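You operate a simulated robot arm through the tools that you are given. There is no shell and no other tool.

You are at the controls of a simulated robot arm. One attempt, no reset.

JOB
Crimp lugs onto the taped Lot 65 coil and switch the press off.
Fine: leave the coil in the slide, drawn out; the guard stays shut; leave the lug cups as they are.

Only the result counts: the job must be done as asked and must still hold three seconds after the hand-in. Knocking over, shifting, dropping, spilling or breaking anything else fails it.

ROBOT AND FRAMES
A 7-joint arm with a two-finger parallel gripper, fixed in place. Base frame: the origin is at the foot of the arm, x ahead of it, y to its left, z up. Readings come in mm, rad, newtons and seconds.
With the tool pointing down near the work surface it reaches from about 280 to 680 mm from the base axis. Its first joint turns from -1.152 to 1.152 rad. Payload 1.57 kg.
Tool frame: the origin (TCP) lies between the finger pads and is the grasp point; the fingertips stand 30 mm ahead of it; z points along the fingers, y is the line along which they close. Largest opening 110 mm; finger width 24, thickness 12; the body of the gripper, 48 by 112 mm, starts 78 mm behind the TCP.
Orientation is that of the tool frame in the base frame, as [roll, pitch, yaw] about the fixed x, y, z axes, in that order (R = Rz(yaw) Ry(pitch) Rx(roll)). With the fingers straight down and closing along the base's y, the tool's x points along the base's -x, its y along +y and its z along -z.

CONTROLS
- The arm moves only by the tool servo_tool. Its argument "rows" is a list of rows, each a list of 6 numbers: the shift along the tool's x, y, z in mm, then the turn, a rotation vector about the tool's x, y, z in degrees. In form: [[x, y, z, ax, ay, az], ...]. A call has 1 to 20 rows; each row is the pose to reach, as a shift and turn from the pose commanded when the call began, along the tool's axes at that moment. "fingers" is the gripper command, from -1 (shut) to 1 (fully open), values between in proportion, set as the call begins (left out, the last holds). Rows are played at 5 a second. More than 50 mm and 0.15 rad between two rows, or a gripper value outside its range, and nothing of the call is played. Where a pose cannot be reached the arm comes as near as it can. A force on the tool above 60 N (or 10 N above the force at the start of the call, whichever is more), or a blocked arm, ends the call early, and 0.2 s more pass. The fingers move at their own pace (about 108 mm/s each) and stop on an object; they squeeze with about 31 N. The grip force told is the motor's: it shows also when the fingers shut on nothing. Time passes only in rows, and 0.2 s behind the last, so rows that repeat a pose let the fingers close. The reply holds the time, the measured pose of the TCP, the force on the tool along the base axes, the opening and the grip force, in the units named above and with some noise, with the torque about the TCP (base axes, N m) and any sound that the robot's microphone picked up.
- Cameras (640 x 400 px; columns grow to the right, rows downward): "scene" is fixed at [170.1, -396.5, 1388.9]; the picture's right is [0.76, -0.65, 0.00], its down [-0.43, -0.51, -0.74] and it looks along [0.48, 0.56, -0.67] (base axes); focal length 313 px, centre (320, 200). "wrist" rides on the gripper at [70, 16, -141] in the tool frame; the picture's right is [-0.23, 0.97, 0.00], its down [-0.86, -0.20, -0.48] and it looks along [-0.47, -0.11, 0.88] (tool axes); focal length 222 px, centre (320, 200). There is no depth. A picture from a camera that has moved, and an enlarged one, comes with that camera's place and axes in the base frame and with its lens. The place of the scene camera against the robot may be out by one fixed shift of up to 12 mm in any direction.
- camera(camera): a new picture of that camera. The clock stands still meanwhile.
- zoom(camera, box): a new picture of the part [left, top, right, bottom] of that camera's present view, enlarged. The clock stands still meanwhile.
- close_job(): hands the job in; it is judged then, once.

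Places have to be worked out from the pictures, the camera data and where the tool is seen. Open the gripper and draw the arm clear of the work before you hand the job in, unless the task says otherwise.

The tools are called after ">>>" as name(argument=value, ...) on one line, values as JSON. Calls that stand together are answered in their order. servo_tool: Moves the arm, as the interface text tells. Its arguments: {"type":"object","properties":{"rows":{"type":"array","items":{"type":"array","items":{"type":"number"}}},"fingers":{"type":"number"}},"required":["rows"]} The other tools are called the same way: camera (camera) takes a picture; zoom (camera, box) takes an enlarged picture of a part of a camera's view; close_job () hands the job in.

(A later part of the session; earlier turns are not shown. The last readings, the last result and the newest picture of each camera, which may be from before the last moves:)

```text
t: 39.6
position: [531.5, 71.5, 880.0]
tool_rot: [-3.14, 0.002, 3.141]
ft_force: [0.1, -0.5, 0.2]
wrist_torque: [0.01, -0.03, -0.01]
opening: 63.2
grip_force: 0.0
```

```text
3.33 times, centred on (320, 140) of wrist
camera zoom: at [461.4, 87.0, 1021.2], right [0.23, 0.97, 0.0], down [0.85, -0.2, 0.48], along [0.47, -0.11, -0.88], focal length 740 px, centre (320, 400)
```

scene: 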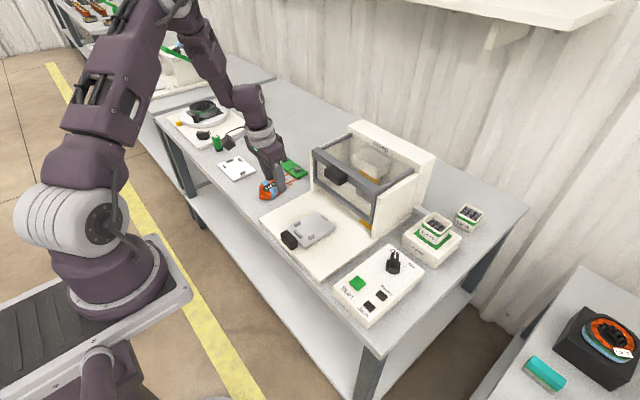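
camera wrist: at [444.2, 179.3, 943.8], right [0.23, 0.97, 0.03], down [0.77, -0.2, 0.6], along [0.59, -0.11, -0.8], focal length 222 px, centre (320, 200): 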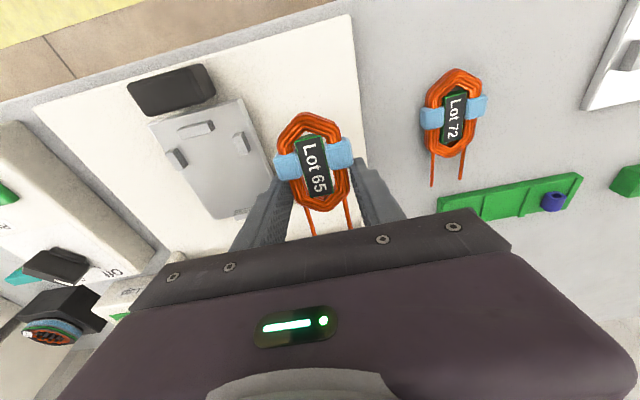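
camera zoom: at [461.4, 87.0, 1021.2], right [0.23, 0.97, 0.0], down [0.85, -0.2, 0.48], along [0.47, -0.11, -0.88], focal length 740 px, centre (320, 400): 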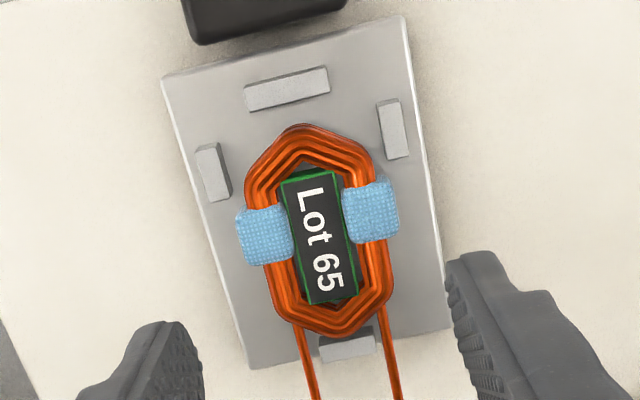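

The coil lies flat in the nest with leads either side of the far post, facing the press. Next I'll move over the control box to view the knob and buttons closely.

>>> servo_tool(rows=[[0, -40, -10, 0, 0, 0], [0, -80, -20, 0, 0, 0], [0, -120, -20, 0, 0, 0], [0, -160, -20, 0, 0, 0], [0, -200, -20, 0, 0, 0], [0, -225, -20, 0, 0, 0], [0, -225, -20, 0, 0, 0]])

>>> camera(camera="wrist")

>>> zoom(camera="wrist", box=[240, 80, 400, 220])

>>> zoom(camera="scene", box=[330, 235, 430, 330])

```text
t: 41.2
position: [533.5, -154.7, 902.7]
tool_rot: [-3.14, 0.001, -3.14]
ft_force: [0.0, 1.0, 0.2]
wrist_torque: [-0.02, -0.01, -0.02]
opening: 63.3
grip_force: 0.0
```

```text
taken
camera wrist: at [462.8, -138.0, 1041.6], right [0.23, 0.97, 0.0], down [0.85, -0.2, 0.48], along [0.47, -0.11, -0.88], focal length 222 px, centre (320, 200)
```

wrist: 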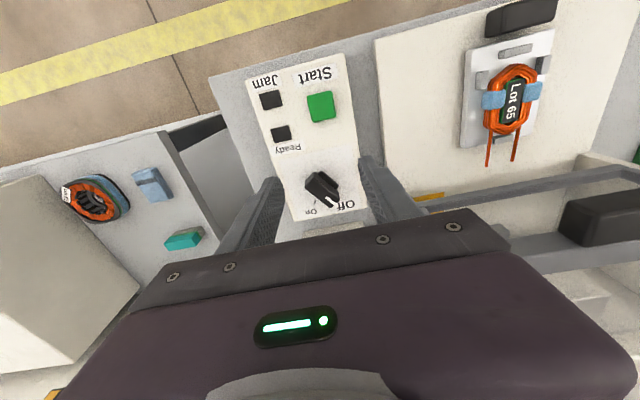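

```text
2.86 times, centred on (320, 150) of wrist
camera zoom: at [462.8, -138.0, 1041.6], right [0.23, 0.97, 0.0], down [0.85, -0.2, 0.48], along [0.47, -0.11, -0.88], focal length 635 px, centre (320, 343)
```

zoom: 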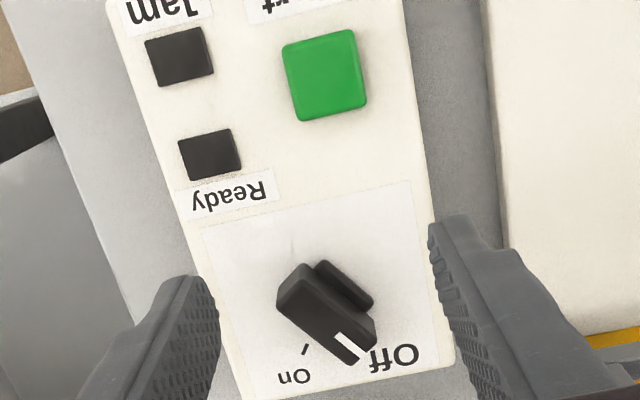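

```text
4.21 times, centred on (380, 282) of scene
camera zoom: at [170.1, -396.6, 1388.9], right [0.76, -0.65, 0.0], down [-0.43, -0.51, -0.74], along [0.48, 0.56, -0.67], focal length 1318 px, centre (67, -147)
```

zoom: 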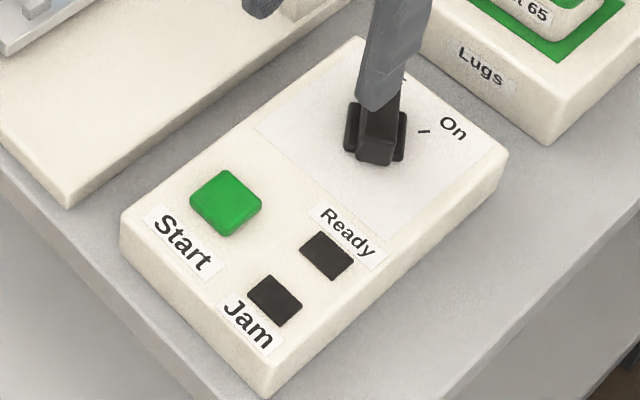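

The knob is a tall bar with two lower shoulders, centred near (583, -163); it points ~+33° (Off), and On lies near -30°, i.e. a clockwise turn of about 60° seen from above. I'll hover over it with the jaws turned to straddle the bar and check.

>>> servo_tool(fingers=-0.1, rows=[[-10, -1.6, 5, 0, 0, -6.5], [-20, -3.2, 14, 0, 0, -13], [-30, -4.8, 24, 0, 0, -19.5], [-40, -6.4, 34, 0, 0, -26], [-50, -8, 43, 0, 0, -33], [-50, -8, 43, 0, 0, -33]])

>>> camera(camera="wrist")

>>> zoom(camera="scene", box=[355, 220, 435, 280])

```text
t: 42.6
position: [583.4, -162.9, 857.0]
tool_rot: [-3.14, 0.001, -2.564]
ft_force: [-0.8, -0.1, -0.6]
wrist_torque: [0.01, 0.02, -0.02]
opening: 49.5
grip_force: 0.1
```

```text
taken
camera wrist: at [514.2, -187.4, 997.0], right [-0.34, 0.94, 0.0], down [0.82, 0.3, 0.48], along [0.45, 0.16, -0.88], focal length 222 px, centre (320, 200)
```

wrist: 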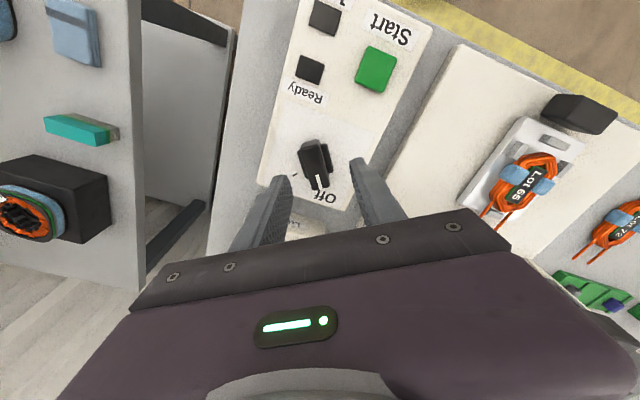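

```text
6.67 times, centred on (395, 250) of scene
camera zoom: at [170.1, -396.5, 1388.9], right [0.76, -0.65, 0.0], down [-0.43, -0.51, -0.74], along [0.48, 0.56, -0.67], focal length 2087 px, centre (-180, -133)
```

zoom: 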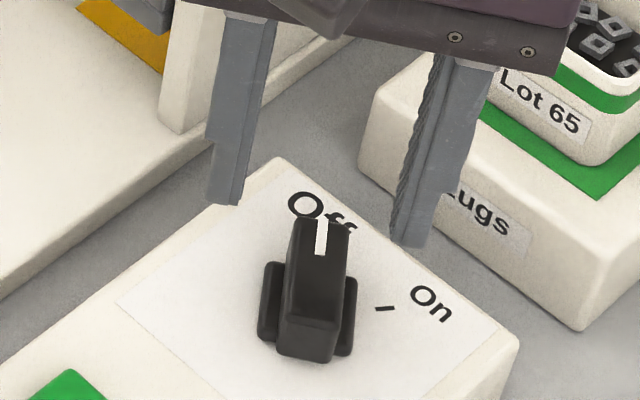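

>>> zoom(camera="wrist", box=[260, 110, 380, 220])

>>> zoom(camera="scene", box=[378, 240, 418, 270])

```text
3.64 times, centred on (320, 165) of wrist
camera zoom: at [514.2, -187.4, 997.0], right [-0.34, 0.94, 0.0], down [0.82, 0.3, 0.48], along [0.45, 0.16, -0.88], focal length 808 px, centre (320, 327)
```

zoom: 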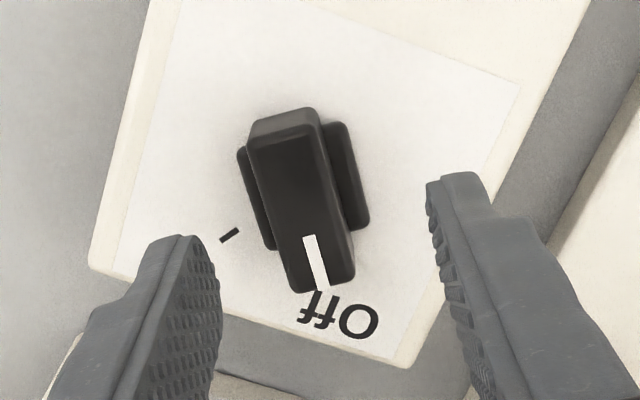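

```text
13.33 times, centred on (398, 255) of scene
camera zoom: at [170.1, -396.5, 1388.9], right [0.76, -0.65, 0.0], down [-0.43, -0.51, -0.74], along [0.48, 0.56, -0.67], focal length 4174 px, centre (-720, -533)
```

zoom: 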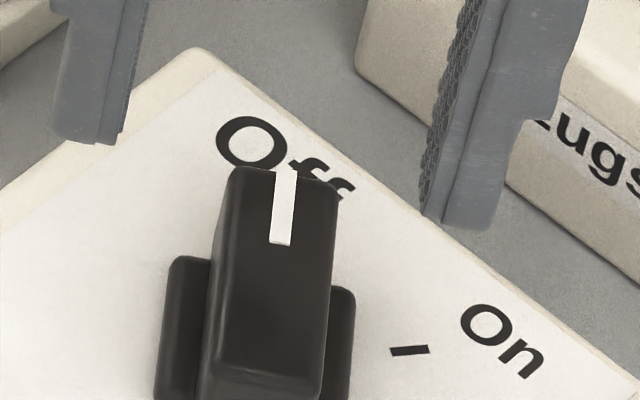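

The bar is aligned with the jaws (≈33°); triangulation gives bar top z≈789, shoulders ≈769, panel ≈760. The bar centre lies about 6 mm forward and 5.6 mm to the tool's -y, so I'll correct that and descend to TCP z≈806, straddling the bar.

>>> servo_tool(rows=[[-6, -5.6, 0, 0, 0, 0], [-6, -5.6, 15, 0, 0, 0], [-6, -5.6, 30, 0, 0, 0], [-6, -5.6, 30, 0, 0, 0]])

>>> zoom(camera="wrist", box=[260, 110, 380, 220])

>>> zoom(camera="scene", box=[368, 235, 418, 270])

```text
t: 43.6
position: [590.2, -164.4, 826.7]
tool_rot: [-3.14, 0.001, -2.566]
ft_force: [-0.1, 0.8, -0.3]
wrist_torque: [0.01, -0.01, -0.03]
opening: 49.7
grip_force: 0.0
```

```text
3.64 times, centred on (320, 165) of wrist
camera zoom: at [522.0, -188.9, 966.7], right [-0.34, 0.94, 0.0], down [0.82, 0.3, 0.48], along [0.45, 0.16, -0.88], focal length 808 px, centre (320, 327)
```

zoom: 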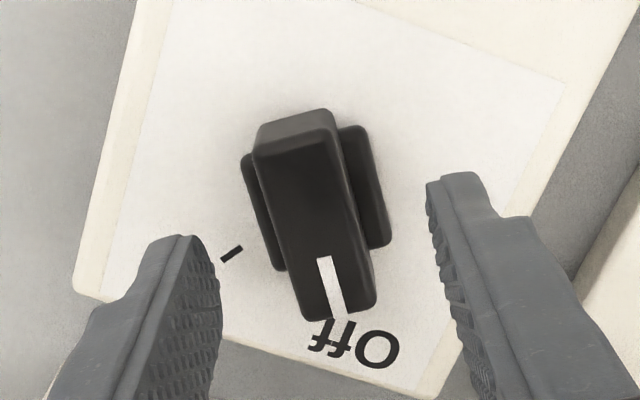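

```text
11.43 times, centred on (393, 252) of scene
camera zoom: at [170.1, -396.5, 1388.9], right [0.76, -0.65, 0.0], down [-0.43, -0.51, -0.74], along [0.48, 0.56, -0.67], focal length 3578 px, centre (-514, -400)
```

zoom: 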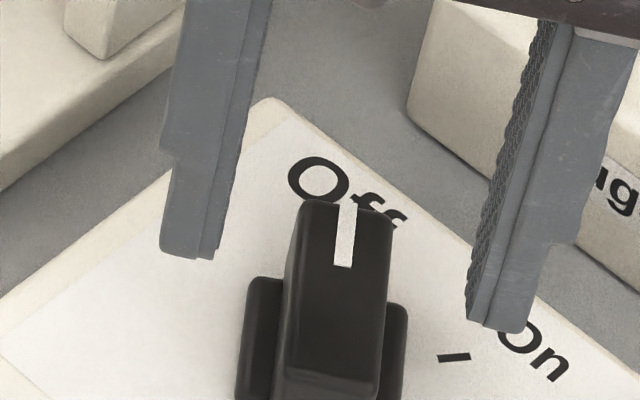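

The bar is now centred between the jaws within ~1 mm. I'll descend 20 mm and close on it.

>>> servo_tool(rows=[[0, -0.5, 8, 0, 0, 0], [0, -0.5, 15, 0, 0, 0], [0, -0.5, 20, 0, 0, 0], [0, -0.5, 20, 0, 0, 0]])

>>> servo_tool(fingers=-1, rows=[[0, 0, 0, 0, 0, 0], [0, 0, 0, 0, 0, 0], [0, 0, 0, 0, 0, 0], [0, 0, 0, 0, 0, 0]])

>>> zoom(camera="wrist", box=[260, 110, 380, 220])

>>> zoom(camera="scene", box=[368, 235, 418, 270])

```text
t: 44.6
position: [590.8, -165.4, 807.1]
tool_rot: [-3.141, 0.003, -2.566]
ft_force: [-0.2, 0.0, 0.4]
wrist_torque: [-0.05, 0.01, 0.0]
opening: 49.6
grip_force: 0.0
```

```text
t: 45.6
position: [591.8, -166.0, 807.0]
tool_rot: [-3.139, -0.002, -2.566]
ft_force: [0.2, 0.3, -0.4]
wrist_torque: [0.05, 0.07, 0.05]
opening: 19.8
grip_force: 33.6
```

```text
3.64 times, centred on (320, 165) of wrist
camera zoom: at [522.9, -189.6, 947.2], right [-0.34, 0.94, 0.0], down [0.82, 0.3, 0.48], along [0.45, 0.16, -0.88], focal length 808 px, centre (320, 327)
```

zoom: 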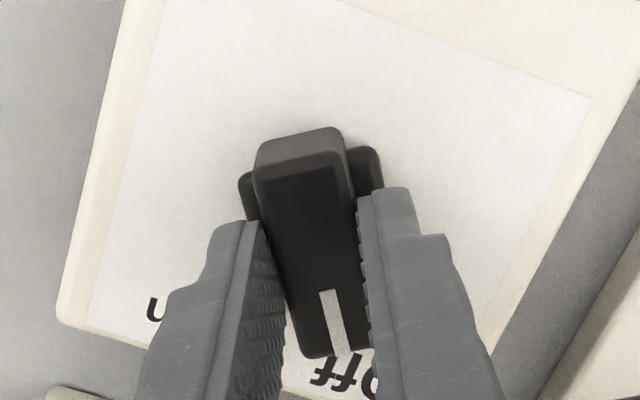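

```text
11.43 times, centred on (393, 252) of scene
camera zoom: at [170.1, -396.5, 1388.9], right [0.76, -0.65, 0.0], down [-0.43, -0.51, -0.74], along [0.48, 0.56, -0.67], focal length 3578 px, centre (-514, -400)
```

zoom: 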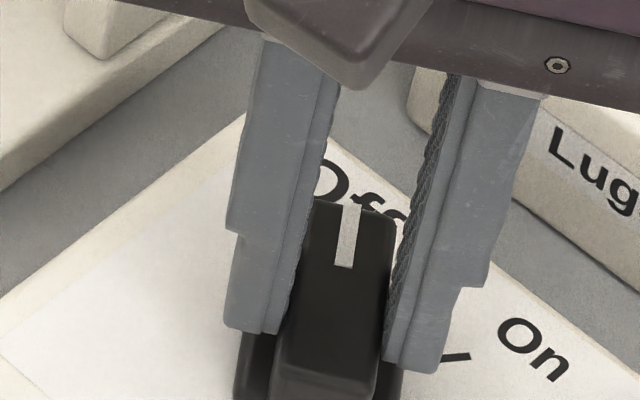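

The bar is gripped (19.8 mm). I'll turn it clockwise (about +tool z) by 24° first and watch forces.

>>> servo_tool(rows=[[0, 0, 0, 0, 0, 6], [0, 0, 0, 0, 0, 12], [0, 0, 0, 0, 0, 18], [0, 0, 0, 0, 0, 24], [0, 0, 0, 0, 0, 24]])

>>> zoom(camera="scene", box=[330, 225, 430, 310])

```text
t: 46.8
position: [591.6, -165.1, 807.2]
tool_rot: [-3.138, 0.001, -2.984]
ft_force: [1.2, -0.4, 7.7]
wrist_torque: [0.0, 0.66, 0.01]
opening: 19.8
grip_force: 33.7
```

```text
4.71 times, centred on (380, 268) of scene
camera zoom: at [170.0, -396.5, 1388.9], right [0.76, -0.65, 0.0], down [-0.43, -0.51, -0.74], along [0.48, 0.56, -0.67], focal length 1473 px, centre (38, -118)
```

zoom: 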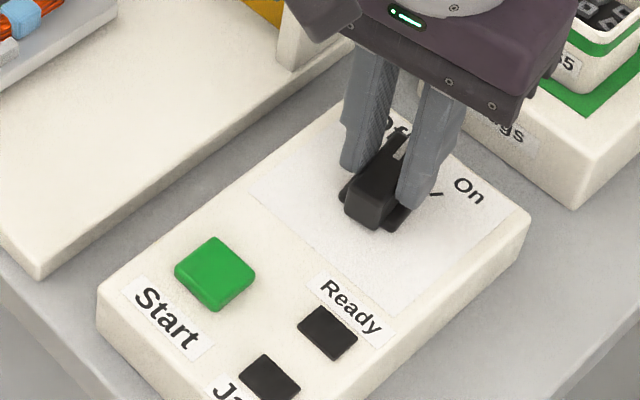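

The knob turns with the gripper. I'll continue to about 61° total.

>>> servo_tool(rows=[[0, 0, 0, 0, 0, 6], [0, 0, 0, 0, 0, 12], [0, 0, 0, 0, 0, 18], [0, 0, 0, 0, 0, 24], [0, 0, 0, 0, 0, 30], [0, 0, 0, 0, 0, 37], [0, 0, 0, 0, 0, 37]])

>>> zoom(camera="scene", box=[330, 225, 430, 310])

>>> zoom(camera="wrist", box=[220, 60, 400, 220])

```text
t: 48.4
position: [590.2, -166.7, 806.9]
tool_rot: [3.141, 0.004, 2.651]
ft_force: [4.1, 0.8, 7.2]
wrist_torque: [-0.2, -0.56, -0.05]
opening: 20.0
grip_force: 33.3
```

```text
4.71 times, centred on (380, 268) of scene
camera zoom: at [170.1, -396.5, 1388.9], right [0.76, -0.65, 0.0], down [-0.43, -0.51, -0.74], along [0.48, 0.56, -0.67], focal length 1473 px, centre (38, -118)
```

zoom: 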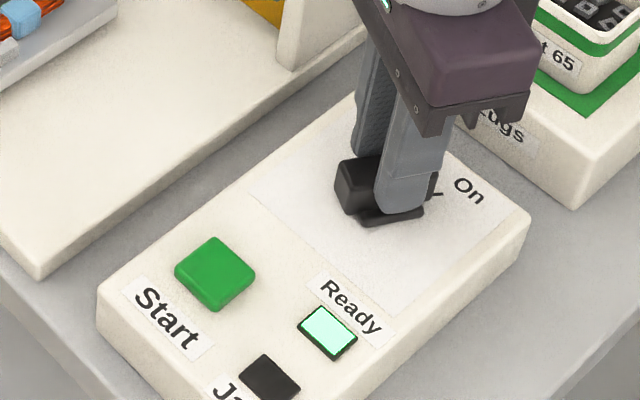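

```text
2.50 times, centred on (310, 140) of wrist
camera zoom: at [536.1, -117.1, 946.9], right [0.66, 0.75, 0.0], down [0.66, -0.58, 0.48], along [0.36, -0.32, -0.88], focal length 555 px, centre (345, 350)
```

zoom: 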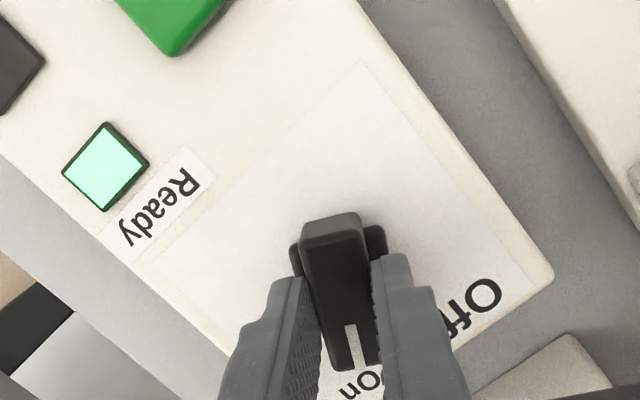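

Ready is lit with the knob at On. I'll open the fingers and rise off the knob.

>>> servo_tool(fingers=-0.1, rows=[[0, 0, 0, 0, 0, 0], [0, 0, 0, 0, 0, 0], [0, 0, -15, 0, 0, 0], [0, 0, -45, 0, 0, 0], [0, 0, -80, 0, 0, 0], [0, 0, -80, 0, 0, 0]])

>>> zoom(camera="scene", box=[330, 225, 430, 310])

>>> camera(camera="scene")

```text
t: 49.8
position: [590.3, -164.7, 885.9]
tool_rot: [-3.141, 0.0, 2.654]
ft_force: [-0.3, -0.5, 0.5]
wrist_torque: [0.01, 0.01, -0.02]
opening: 49.5
grip_force: 0.0
```

```text
4.71 times, centred on (380, 268) of scene
camera zoom: at [170.1, -396.5, 1388.9], right [0.76, -0.65, 0.0], down [-0.43, -0.51, -0.74], along [0.48, 0.56, -0.67], focal length 1473 px, centre (38, -118)
```

zoom: 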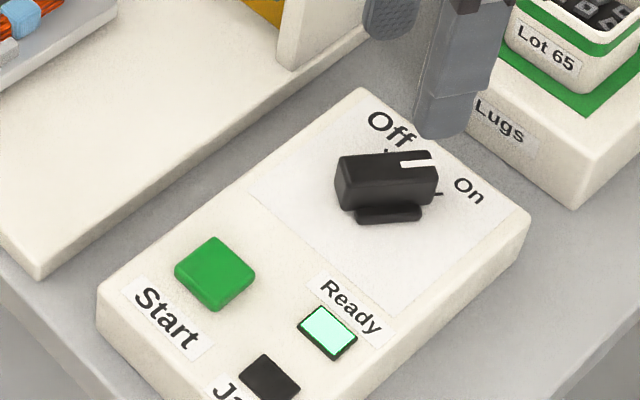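

```text
taken
```

scene: 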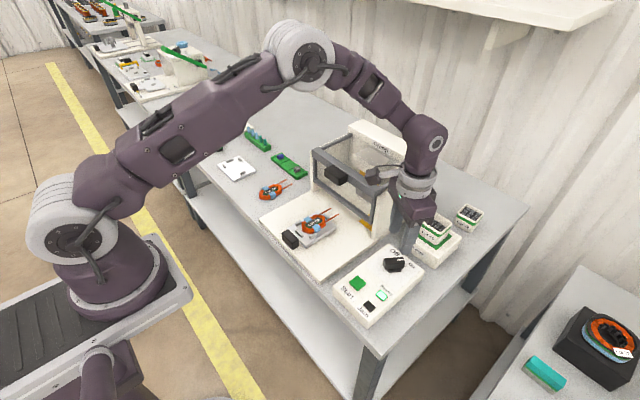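

The knob points to On and Ready glows. Now to the slide: I'll go above the black slide handle (≈x 443–464, y 48–94) with the tool back at yaw π, for a closer look.

>>> servo_tool(rows=[[34.7, 19.6, -3, 0, 0, -4], [69.3, 39.3, -6, 0, 0, -8], [104, 58.9, -9, 0, 0, -12], [138.6, 78.5, -12, 0, 0, -16], [173.3, 98.1, -15, 0, 0, -20], [208, 117.8, -18, 0, 0, -24], [242.6, 137.4, -20, 0, 0, -28], [242.6, 137.4, -20, 0, 0, -28]])

>>> camera(camera="wrist")

>>> zoom(camera="scene", box=[270, 200, 370, 270])

>>> zoom(camera="scene", box=[300, 120, 440, 240])

```text
t: 51.6
position: [441.9, 70.8, 907.2]
tool_rot: [-3.139, 0.002, -3.141]
ft_force: [0.1, -0.4, 0.3]
wrist_torque: [-0.01, 0.03, 0.0]
opening: 49.2
grip_force: 0.0
```

```text
taken
camera wrist: at [370.8, 87.6, 1046.1], right [0.23, 0.97, 0.0], down [0.85, -0.2, 0.48], along [0.47, -0.11, -0.88], focal length 222 px, centre (320, 200)
```

wrist: 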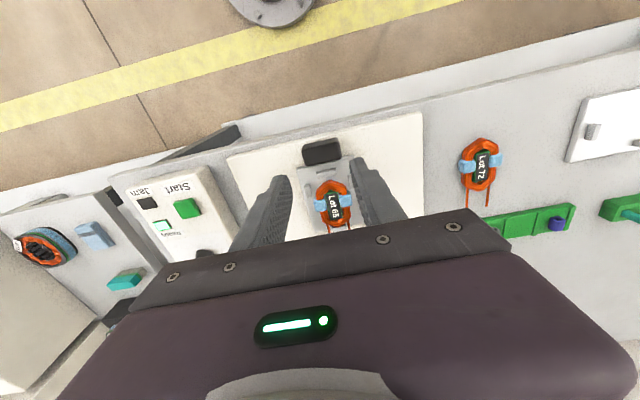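

```text
5.71 times, centred on (320, 235) of scene
camera zoom: at [170.1, -396.5, 1388.9], right [0.76, -0.65, 0.0], down [-0.43, -0.51, -0.74], along [0.48, 0.56, -0.67], focal length 1789 px, centre (320, 0)
```

zoom: 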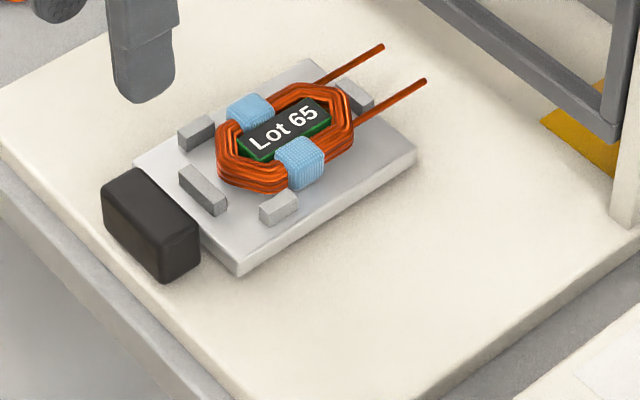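

```text
3.33 times, centred on (370, 180) of scene
camera zoom: at [170.1, -396.5, 1388.9], right [0.76, -0.65, 0.0], down [-0.43, -0.51, -0.74], along [0.48, 0.56, -0.67], focal length 1044 px, centre (153, 267)
```

zoom: 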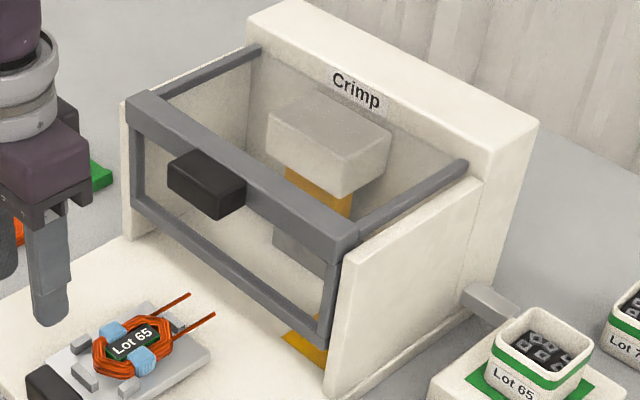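

Guard is shut with ~30 mm clearance under its lower bar over the coil. I'll zoom the wrist view on the handle.

>>> zoom(camera="wrist", box=[260, 110, 380, 240])

```text
3.08 times, centred on (320, 175) of wrist
camera zoom: at [370.8, 87.6, 1046.1], right [0.23, 0.97, 0.0], down [0.85, -0.2, 0.48], along [0.47, -0.11, -0.88], focal length 684 px, centre (320, 277)
```

zoom: 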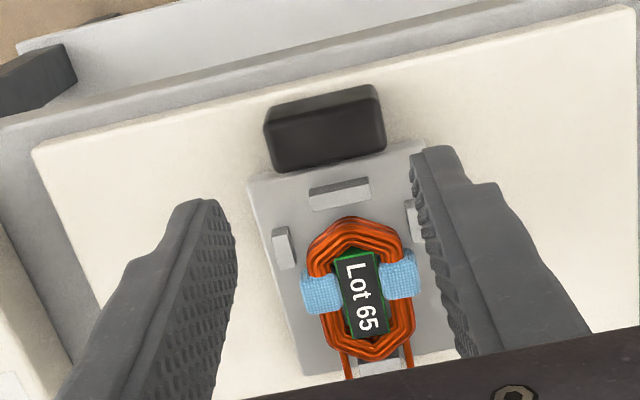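

Handle spans about x 447–466, y 46–95. I'll lean the fingers 25° forward (to stay clear of the guard handle later), open to 72 mm and hover above the handle.

>>> servo_tool(fingers=0.31, rows=[[-1, 0, 18, 0, -6.25, 0], [-2, 0, 36, 0, -12.5, 0], [-4, 0, 55, 0, -18.75, 0], [-5, 0, 77, 0, -25, 0], [-5, 0, 77, 0, -25, 0]])

>>> camera(camera="wrist")

>>> zoom(camera="scene", box=[250, 180, 350, 265])

```text
t: 52.8
position: [446.4, 71.7, 828.3]
tool_rot: [-3.141, 0.439, 3.141]
ft_force: [-1.1, 1.1, 0.7]
wrist_torque: [0.02, -0.01, -0.01]
opening: 72.1
grip_force: 0.0
```

```text
taken
camera wrist: at [322.0, 87.4, 924.9], right [0.21, 0.97, 0.09], down [0.57, -0.2, 0.8], along [0.79, -0.11, -0.6], focal length 222 px, centre (320, 200)
```

wrist: 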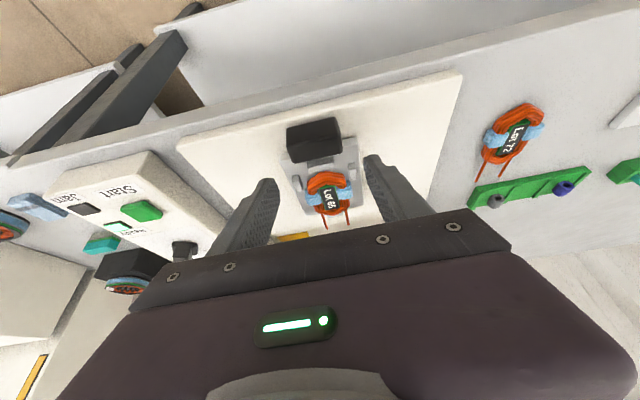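

```text
4.71 times, centred on (300, 222) of scene
camera zoom: at [170.1, -396.5, 1388.9], right [0.76, -0.65, 0.0], down [-0.43, -0.51, -0.74], along [0.48, 0.56, -0.67], focal length 1473 px, centre (414, 94)
```

zoom: 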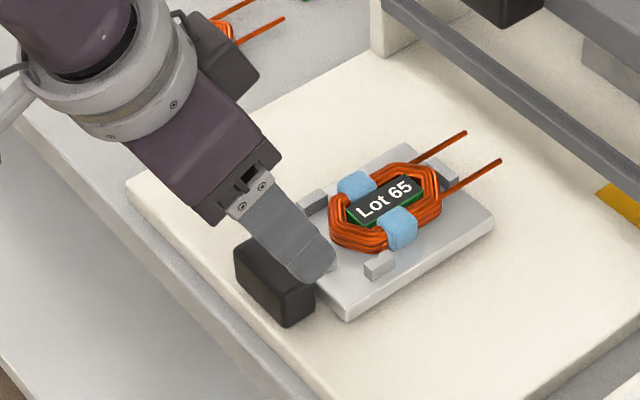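

Lean is fine and the fingers straddle the handle from above. I'll lower vertically about 45 mm, check, then finish.

>>> servo_tool(rows=[[6.4, -0.5, 13.6, 0, 0, 0], [12.8, -1, 27.2, 0, 0, 0], [19.1, -1, 40.7, 0, 0, 0], [19.1, -1, 40.7, 0, 0, 0]])

>>> zoom(camera="scene", box=[260, 200, 340, 260])

>>> zoom(camera="wrist", box=[230, 90, 410, 230])

```text
t: 53.8
position: [444.9, 70.1, 782.8]
tool_rot: [-3.139, 0.438, -3.141]
ft_force: [-0.3, -0.1, -0.4]
wrist_torque: [0.02, -0.02, 0.02]
opening: 71.9
grip_force: 0.0
```

```text
6.67 times, centred on (300, 230) of scene
camera zoom: at [170.1, -396.5, 1388.9], right [0.76, -0.65, 0.0], down [-0.43, -0.51, -0.74], along [0.48, 0.56, -0.67], focal length 2087 px, centre (453, 0)
```

zoom: 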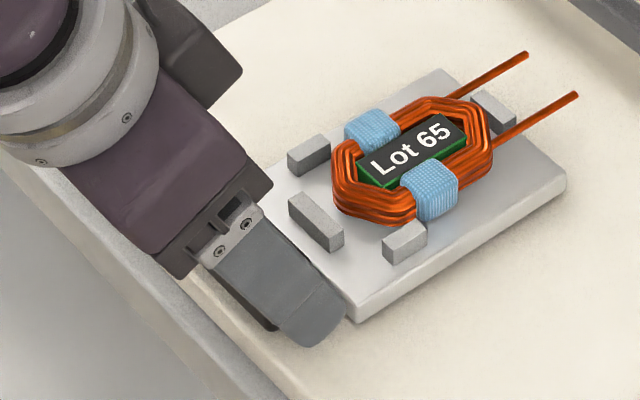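

```text
2.86 times, centred on (320, 160) of wrist
camera zoom: at [321.1, 86.6, 880.3], right [0.21, 0.97, 0.1], down [0.57, -0.2, 0.8], along [0.79, -0.11, -0.6], focal length 635 px, centre (320, 314)
```

zoom: 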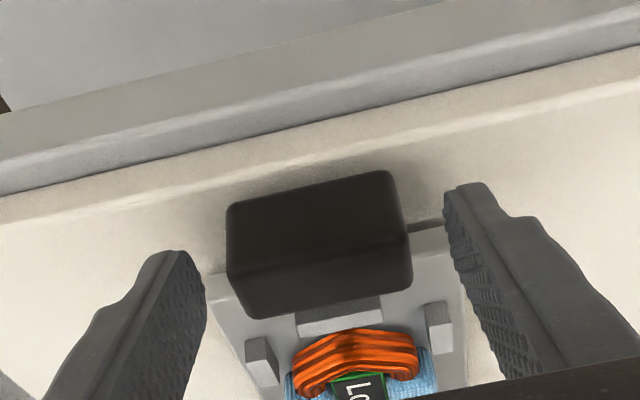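

The handle is centred between the fingers. I'll lower 7 mm more and close on it.

>>> servo_tool(rows=[[1.5, 0, 3.2, 0, 0, 0], [3, 0, 6.3, 0, 0, 0], [3, 0, 6.3, 0, 0, 0]])

>>> servo_tool(fingers=-1, rows=[[0, 0, 0, 0, 0, 0], [0, 0, 0, 0, 0, 0], [0, 0, 0, 0, 0, 0], [0, 0, 0, 0, 0, 0]])

>>> zoom(camera="wrist", box=[230, 90, 410, 230])

>>> zoom(camera="scene", box=[260, 200, 340, 260])

```text
t: 54.6
position: [446.3, 69.1, 777.3]
tool_rot: [-3.141, 0.437, -3.141]
ft_force: [0.4, -0.1, -0.9]
wrist_torque: [0.03, 0.0, 0.0]
opening: 72.0
grip_force: 0.1
```

```text
t: 55.6
position: [446.3, 70.7, 777.7]
tool_rot: [-3.14, 0.438, -3.142]
ft_force: [0.1, 4.9, -3.0]
wrist_torque: [0.47, -0.16, 0.08]
opening: 50.0
grip_force: 44.8
```

```text
2.86 times, centred on (320, 160) of wrist
camera zoom: at [322.4, 86.4, 873.8], right [0.21, 0.97, 0.1], down [0.57, -0.2, 0.8], along [0.79, -0.11, -0.6], focal length 635 px, centre (320, 314)
```

zoom: 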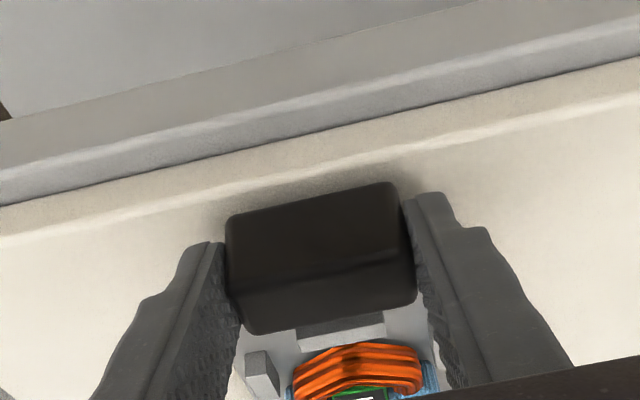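

```text
6.67 times, centred on (300, 230) of scene
camera zoom: at [170.2, -396.4, 1388.9], right [0.76, -0.65, 0.0], down [-0.43, -0.51, -0.74], along [0.48, 0.56, -0.67], focal length 2087 px, centre (453, 0)
```

zoom: 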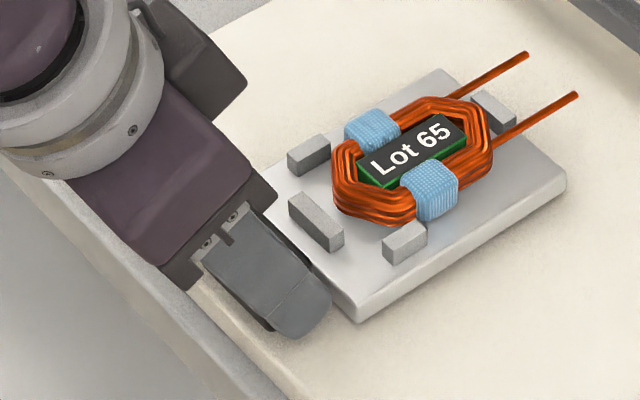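

The handle is held (50 mm). I'll push the slide in +x by 40 mm slowly and watch the force.

>>> servo_tool(rows=[[-4.5, 0, 2.1, 0, 0, 0], [-9.05, 0, 4.25, 0, 0, 0], [-18.1, 0, 8.5, 0, 0, 0], [-27.2, 0, 12.75, 0, 0, 0], [-36.2, 0, 17, 0, 0, 0], [-36.2, 0, 17, 0, 0, 0]])

>>> zoom(camera="scene", box=[270, 140, 410, 260])

```text
t: 57.0
position: [486.4, 69.6, 777.0]
tool_rot: [-3.14, 0.437, -3.141]
ft_force: [-2.2, 13.3, -14.0]
wrist_torque: [0.78, 1.07, 0.1]
opening: 49.7
grip_force: 44.8
```

```text
3.33 times, centred on (340, 200) of scene
camera zoom: at [170.3, -396.2, 1388.9], right [0.76, -0.65, 0.0], down [-0.43, -0.51, -0.74], along [0.48, 0.56, -0.67], focal length 1044 px, centre (253, 200)
```

zoom: 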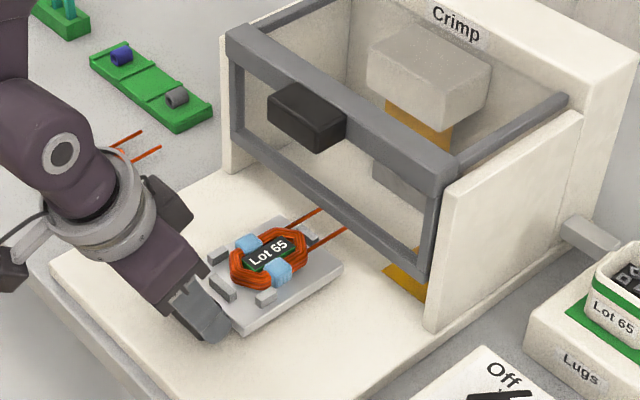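

The slide moves freely with the coil riding along; small side forces show slight misalignment, which I'll trim (+0.5 y, -0.5 z) while pushing another 45 mm.

>>> servo_tool(rows=[[0.2, 0.5, 0.45, 0, 0, 0], [-9, 0.5, 4.7, 0, 0, 0], [-18, 0.5, 9, 0, 0, 0], [-27, 0.5, 13.2, 0, 0, 0], [-34, 0.5, 16.5, 0, 0, 0], [-40.5, 0.5, 19.6, 0, 0, 0], [-40.5, 0.5, 19.6, 0, 0, 0]])

>>> zoom(camera="scene", box=[270, 140, 410, 260])

```text
t: 58.6
position: [530.7, 70.1, 777.5]
tool_rot: [-3.139, 0.441, 3.141]
ft_force: [-0.2, 6.2, 14.3]
wrist_torque: [0.12, 1.16, 0.18]
opening: 50.0
grip_force: 44.9
```

```text
3.33 times, centred on (340, 200) of scene
camera zoom: at [169.9, -396.4, 1388.9], right [0.76, -0.65, 0.0], down [-0.43, -0.51, -0.74], along [0.48, 0.56, -0.67], focal length 1044 px, centre (253, 200)
```

zoom: 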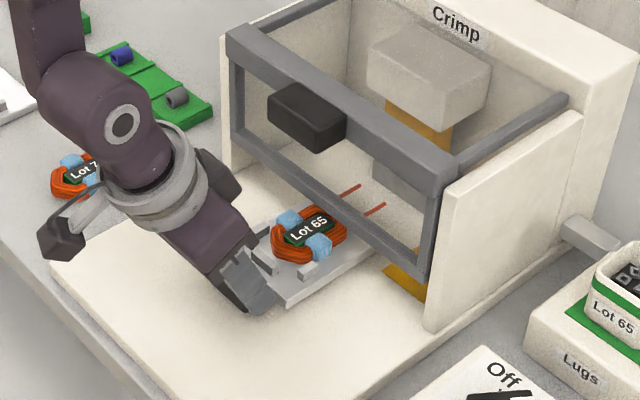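

Coil and leads pass cleanly under the guard bar. I'll continue another 38 mm.

>>> servo_tool(rows=[[-0.2, 0.2, -0.4, 0, 0, 0], [-8.3, 0.2, 3.4, 0, 0, 0], [-16.5, 0.2, 7.2, 0, 0, 0], [-24.6, 0.2, 11.1, 0, 0, 0], [-30, 0.2, 13.5, 0, 0, 0], [-34.6, 0.2, 15.8, 0, 0, 0], [-34.6, 0.2, 15.8, 0, 0, 0]])

>>> zoom(camera="scene", box=[270, 140, 410, 260])

>>> zoom(camera="scene", box=[320, 150, 390, 220])

```text
t: 60.2
position: [568.9, 70.1, 776.9]
tool_rot: [3.14, 0.438, -3.141]
ft_force: [-1.5, 16.7, 2.9]
wrist_torque: [0.51, 1.37, -0.18]
opening: 49.7
grip_force: 45.0
```

```text
3.33 times, centred on (340, 200) of scene
camera zoom: at [170.1, -396.2, 1389.0], right [0.76, -0.65, 0.0], down [-0.43, -0.51, -0.74], along [0.48, 0.56, -0.67], focal length 1044 px, centre (253, 200)
```

zoom: 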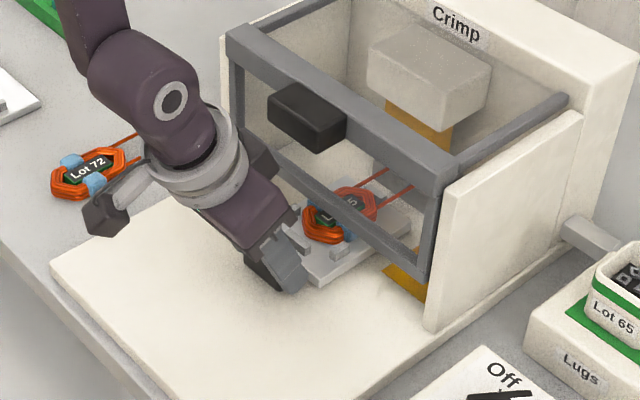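

```text
5.71 times, centred on (355, 185) of scene
camera zoom: at [170.1, -396.2, 1389.0], right [0.76, -0.65, 0.0], down [-0.43, -0.51, -0.74], along [0.48, 0.56, -0.67], focal length 1789 px, centre (120, 286)
```

zoom: 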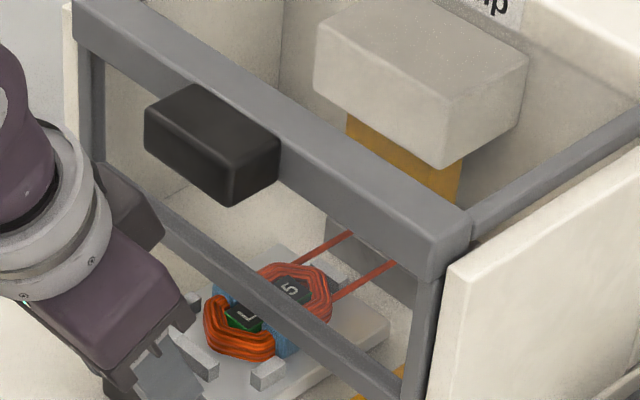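

Leads are approaching the anvil and the coil has passed the guard bar. I'll trim y +0.5 and push on in small steps, watching for the end stop.

>>> servo_tool(rows=[[0, 0.5, 0, 0, 0, 0], [-2.7, 0.5, 1.3, 0, 0, 0], [-5.4, 0.5, 2.6, 0, 0, 0], [-8.1, 0.5, 3.8, 0, 0, 0], [-10.9, 0.5, 5.1, 0, 0, 0], [-10.9, 0.5, 5.1, 0, 0, 0]])

>>> zoom(camera="scene", box=[320, 150, 390, 220])

```text
t: 61.6
position: [580.6, 70.5, 777.5]
tool_rot: [3.142, 0.435, -3.14]
ft_force: [-2.8, 6.5, -6.9]
wrist_torque: [0.19, 1.28, 0.44]
opening: 49.9
grip_force: 45.1
```

```text
5.71 times, centred on (355, 185) of scene
camera zoom: at [170.2, -396.4, 1388.9], right [0.76, -0.65, 0.0], down [-0.43, -0.51, -0.74], along [0.48, 0.56, -0.67], focal length 1789 px, centre (120, 286)
```

zoom: 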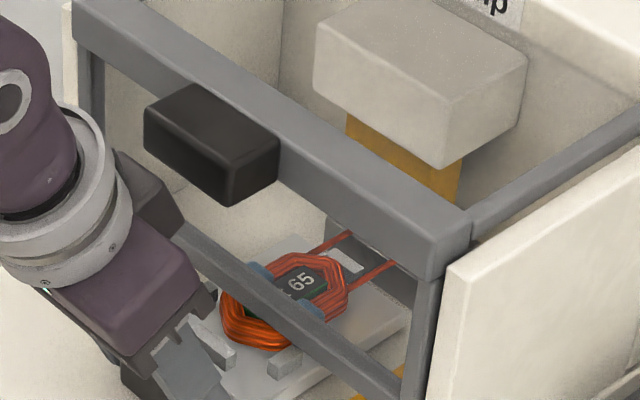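

Still free-moving; leads now enter above the anvil. I'll keep pushing in small steps up to 15 mm more.

>>> servo_tool(rows=[[-2.7, 0.2, 1.3, 0, 0, 0], [-5.4, 0.2, 2.5, 0, 0, 0], [-8.1, 0.2, 3.8, 0, 0, 0], [-10.9, 0.2, 5.1, 0, 0, 0], [-13.6, 0.2, 6.4, 0, 0, 0], [-13.6, 0.2, 6.4, 0, 0, 0]])

>>> zoom(camera="scene", box=[320, 150, 390, 220])

>>> camera(camera="wrist")

```text
t: 63.0
position: [594.2, 70.3, 776.7]
tool_rot: [-3.14, 0.432, -3.141]
ft_force: [-35.2, -3.7, 15.8]
wrist_torque: [0.6, 0.55, 0.46]
opening: 49.7
grip_force: 44.6
```

```text
5.71 times, centred on (355, 185) of scene
camera zoom: at [169.1, -396.7, 1389.0], right [0.76, -0.65, 0.0], down [-0.43, -0.51, -0.74], along [0.48, 0.56, -0.67], focal length 1789 px, centre (120, 286)
```

zoom: 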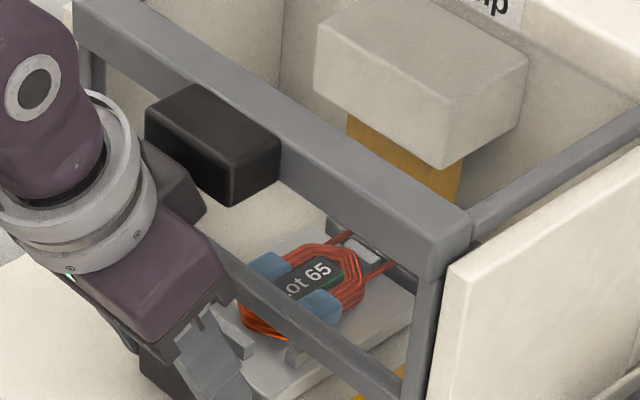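

```text
taken
camera wrist: at [470.1, 86.7, 874.5], right [0.21, 0.97, 0.09], down [0.58, -0.2, 0.79], along [0.79, -0.11, -0.6], focal length 222 px, centre (320, 200)
```

wrist: 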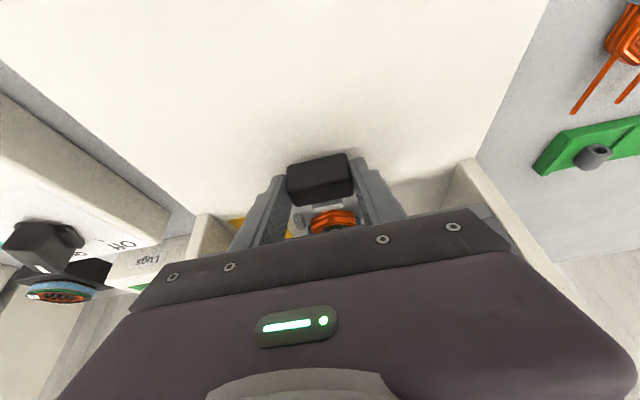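

Force rose to -35 N at TCP x≈594 after ~148 mm of travel – this looks like the slide's end stop. I'll look closely at coil, leads and die before releasing.

>>> zoom(camera="scene", box=[345, 180, 385, 215])

>>> zoom(camera="scene", box=[330, 225, 430, 330])

```text
11.43 times, centred on (365, 198) of scene
camera zoom: at [169.1, -396.7, 1389.0], right [0.76, -0.65, 0.0], down [-0.43, -0.51, -0.74], along [0.48, 0.56, -0.67], focal length 3578 px, centre (-194, 229)
```

zoom: 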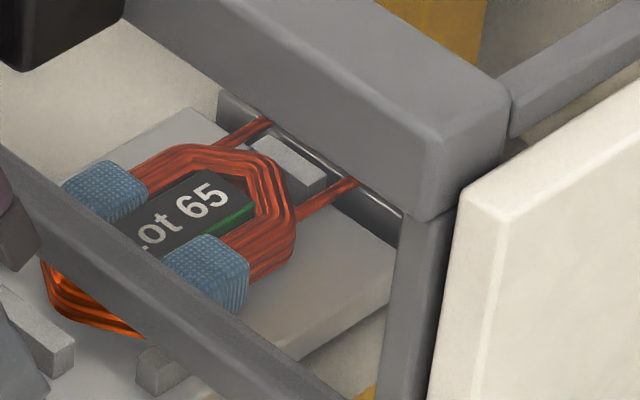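

```text
3.81 times, centred on (380, 278) of scene
camera zoom: at [169.1, -396.7, 1389.0], right [0.76, -0.65, 0.0], down [-0.43, -0.51, -0.74], along [0.48, 0.56, -0.67], focal length 1193 px, centre (91, -95)
```

zoom: 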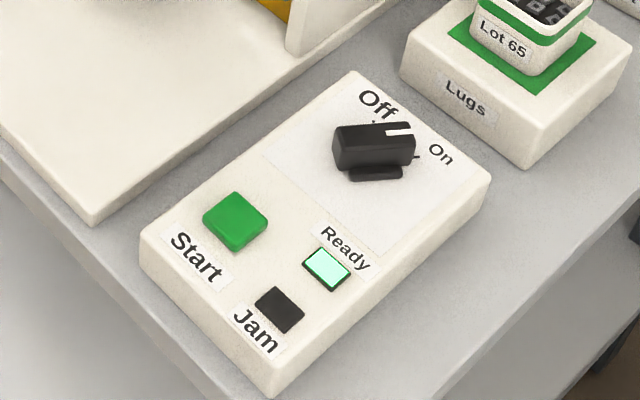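

The slide's front edge is home against the anvil with the leads over it and the coil still in its nest; Ready is lit. I'll release the handle and draw back along the tool axis.

>>> servo_tool(fingers=0.31, rows=[[0, 0, 0, 0, 0, 0], [0, 0, 0, 0, 0, 0], [0, 0, 0, 0, 0, 0]])

>>> servo_tool(rows=[[2, 0, -10, 0, 0, 0], [5, 0, -25, 0, 0, 0], [15, 0, -50, 0, 0, 0], [30, 0, -80, 0, 0, 0], [50, 0, -115, 0, 0, 0], [50, 0, -115, 0, 0, 0]])

>>> camera(camera="scene")

>>> zoom(camera="scene", box=[300, 130, 420, 240])

```text
t: 63.8
position: [594.3, 71.1, 777.2]
tool_rot: [-3.139, 0.436, 3.141]
ft_force: [-33.4, -3.1, -7.5]
wrist_torque: [0.39, -3.41, 0.04]
opening: 72.3
grip_force: 0.0
```

```text
t: 65.2
position: [502.5, 71.6, 859.3]
tool_rot: [-3.14, 0.438, -3.141]
ft_force: [0.1, 0.1, -1.0]
wrist_torque: [0.0, -0.04, 0.05]
opening: 71.8
grip_force: 0.1
```

```text
taken
```

scene: 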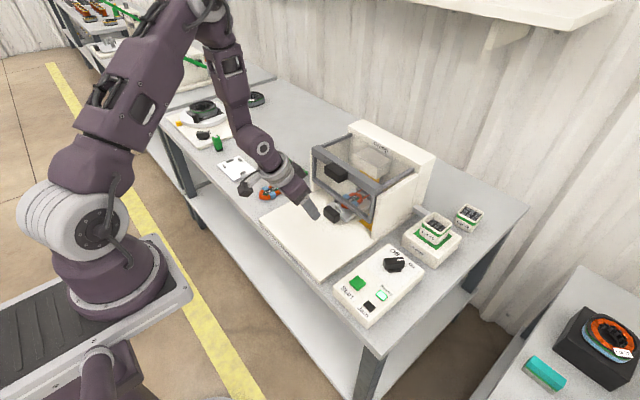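

```text
3.64 times, centred on (360, 185) of scene
camera zoom: at [170.1, -396.5, 1388.9], right [0.76, -0.65, 0.0], down [-0.43, -0.51, -0.74], along [0.48, 0.56, -0.67], focal length 1138 px, centre (174, 254)
```

zoom: 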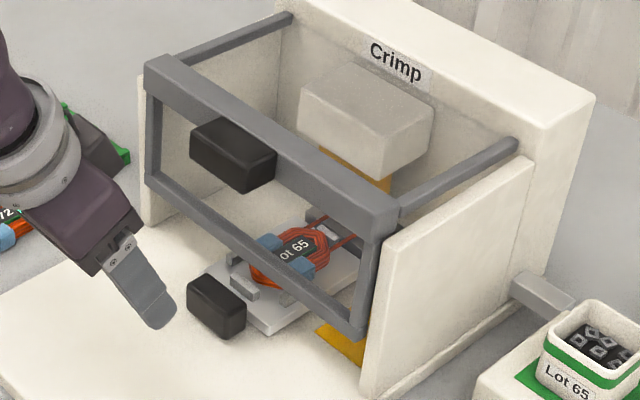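

After opening, the residual force/torque suggests the hand touched the guard's handle lightly from the front; the guard still looks shut. I'll check slide and guard closely.

>>> zoom(camera="scene", box=[345, 180, 385, 215])

>>> zoom(camera="scene", box=[310, 140, 400, 240])

>>> zoom(camera="scene", box=[330, 225, 430, 330])

```text
11.43 times, centred on (365, 198) of scene
camera zoom: at [170.1, -396.5, 1388.9], right [0.76, -0.65, 0.0], down [-0.43, -0.51, -0.74], along [0.48, 0.56, -0.67], focal length 3578 px, centre (-194, 229)
```

zoom: 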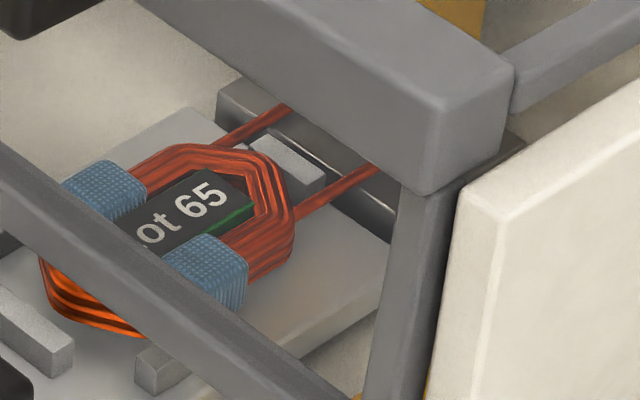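

```text
4.00 times, centred on (355, 190) of scene
camera zoom: at [170.1, -396.5, 1388.9], right [0.76, -0.65, 0.0], down [-0.43, -0.51, -0.74], along [0.48, 0.56, -0.67], focal length 1252 px, centre (180, 240)
```

zoom: 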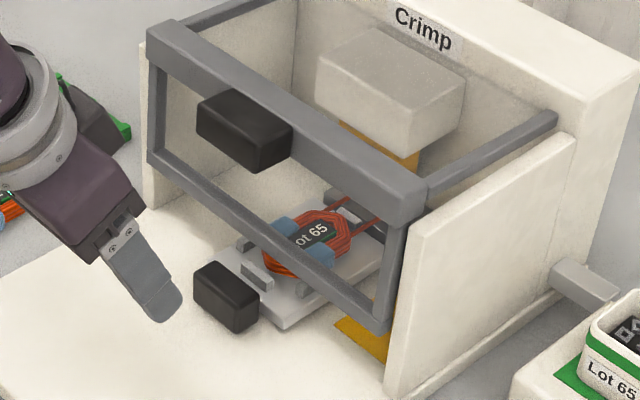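

```text
3.81 times, centred on (380, 278) of scene
camera zoom: at [170.1, -396.5, 1388.9], right [0.76, -0.65, 0.0], down [-0.43, -0.51, -0.74], along [0.48, 0.56, -0.67], focal length 1193 px, centre (91, -95)
```

zoom: 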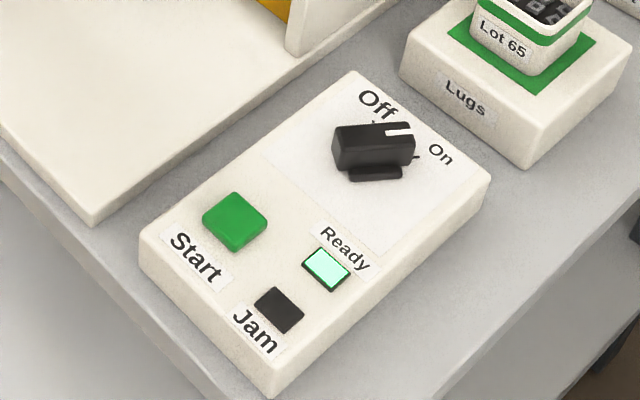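

Comparing pictures, the guard handle now appears ~9 mm higher than before, as if my retreat lifted it a little. I'll wait a moment and look again whether it settles back.

>>> servo_tool(rows=[[5, 0, -5, 0, 0, 0], [10, 0, -10, 0, 0, 0], [10, 0, -10, 0, 0, 0], [10, 0, -10, 0, 0, 0], [10, 0, -10, 0, 0, 0]])

>>> zoom(camera="scene", box=[310, 140, 400, 240])

>>> zoom(camera="scene", box=[320, 150, 390, 220])

```text
t: 66.4
position: [489.0, 70.8, 864.1]
tool_rot: [-3.138, 0.439, -3.14]
ft_force: [0.3, -0.6, 0.1]
wrist_torque: [0.0, 0.01, 0.0]
opening: 72.0
grip_force: 0.0
```

```text
4.00 times, centred on (355, 190) of scene
camera zoom: at [170.1, -396.5, 1388.9], right [0.76, -0.65, 0.0], down [-0.43, -0.51, -0.74], along [0.48, 0.56, -0.67], focal length 1252 px, centre (180, 240)
```

zoom: 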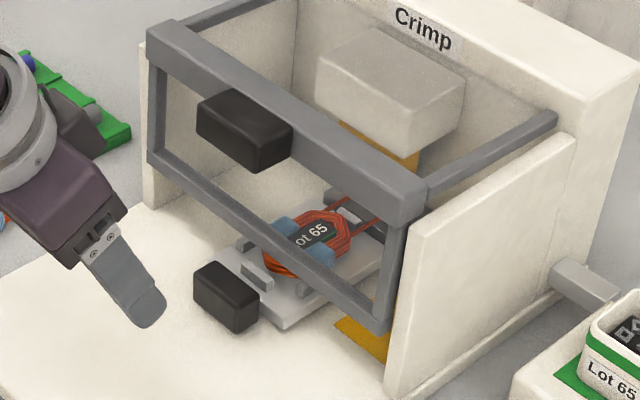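

```text
5.71 times, centred on (355, 185) of scene
camera zoom: at [170.1, -396.5, 1388.9], right [0.76, -0.65, 0.0], down [-0.43, -0.51, -0.74], along [0.48, 0.56, -0.67], focal length 1789 px, centre (120, 286)
```

zoom: 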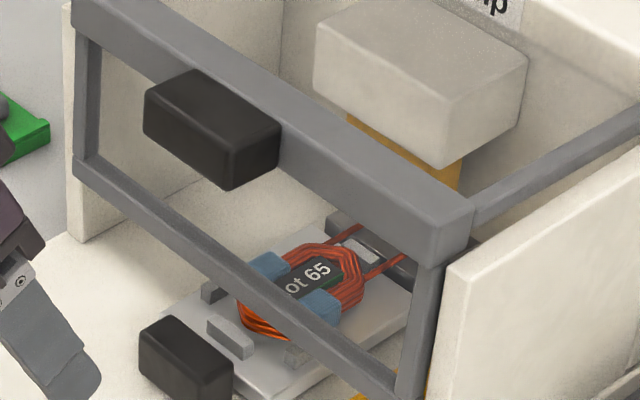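

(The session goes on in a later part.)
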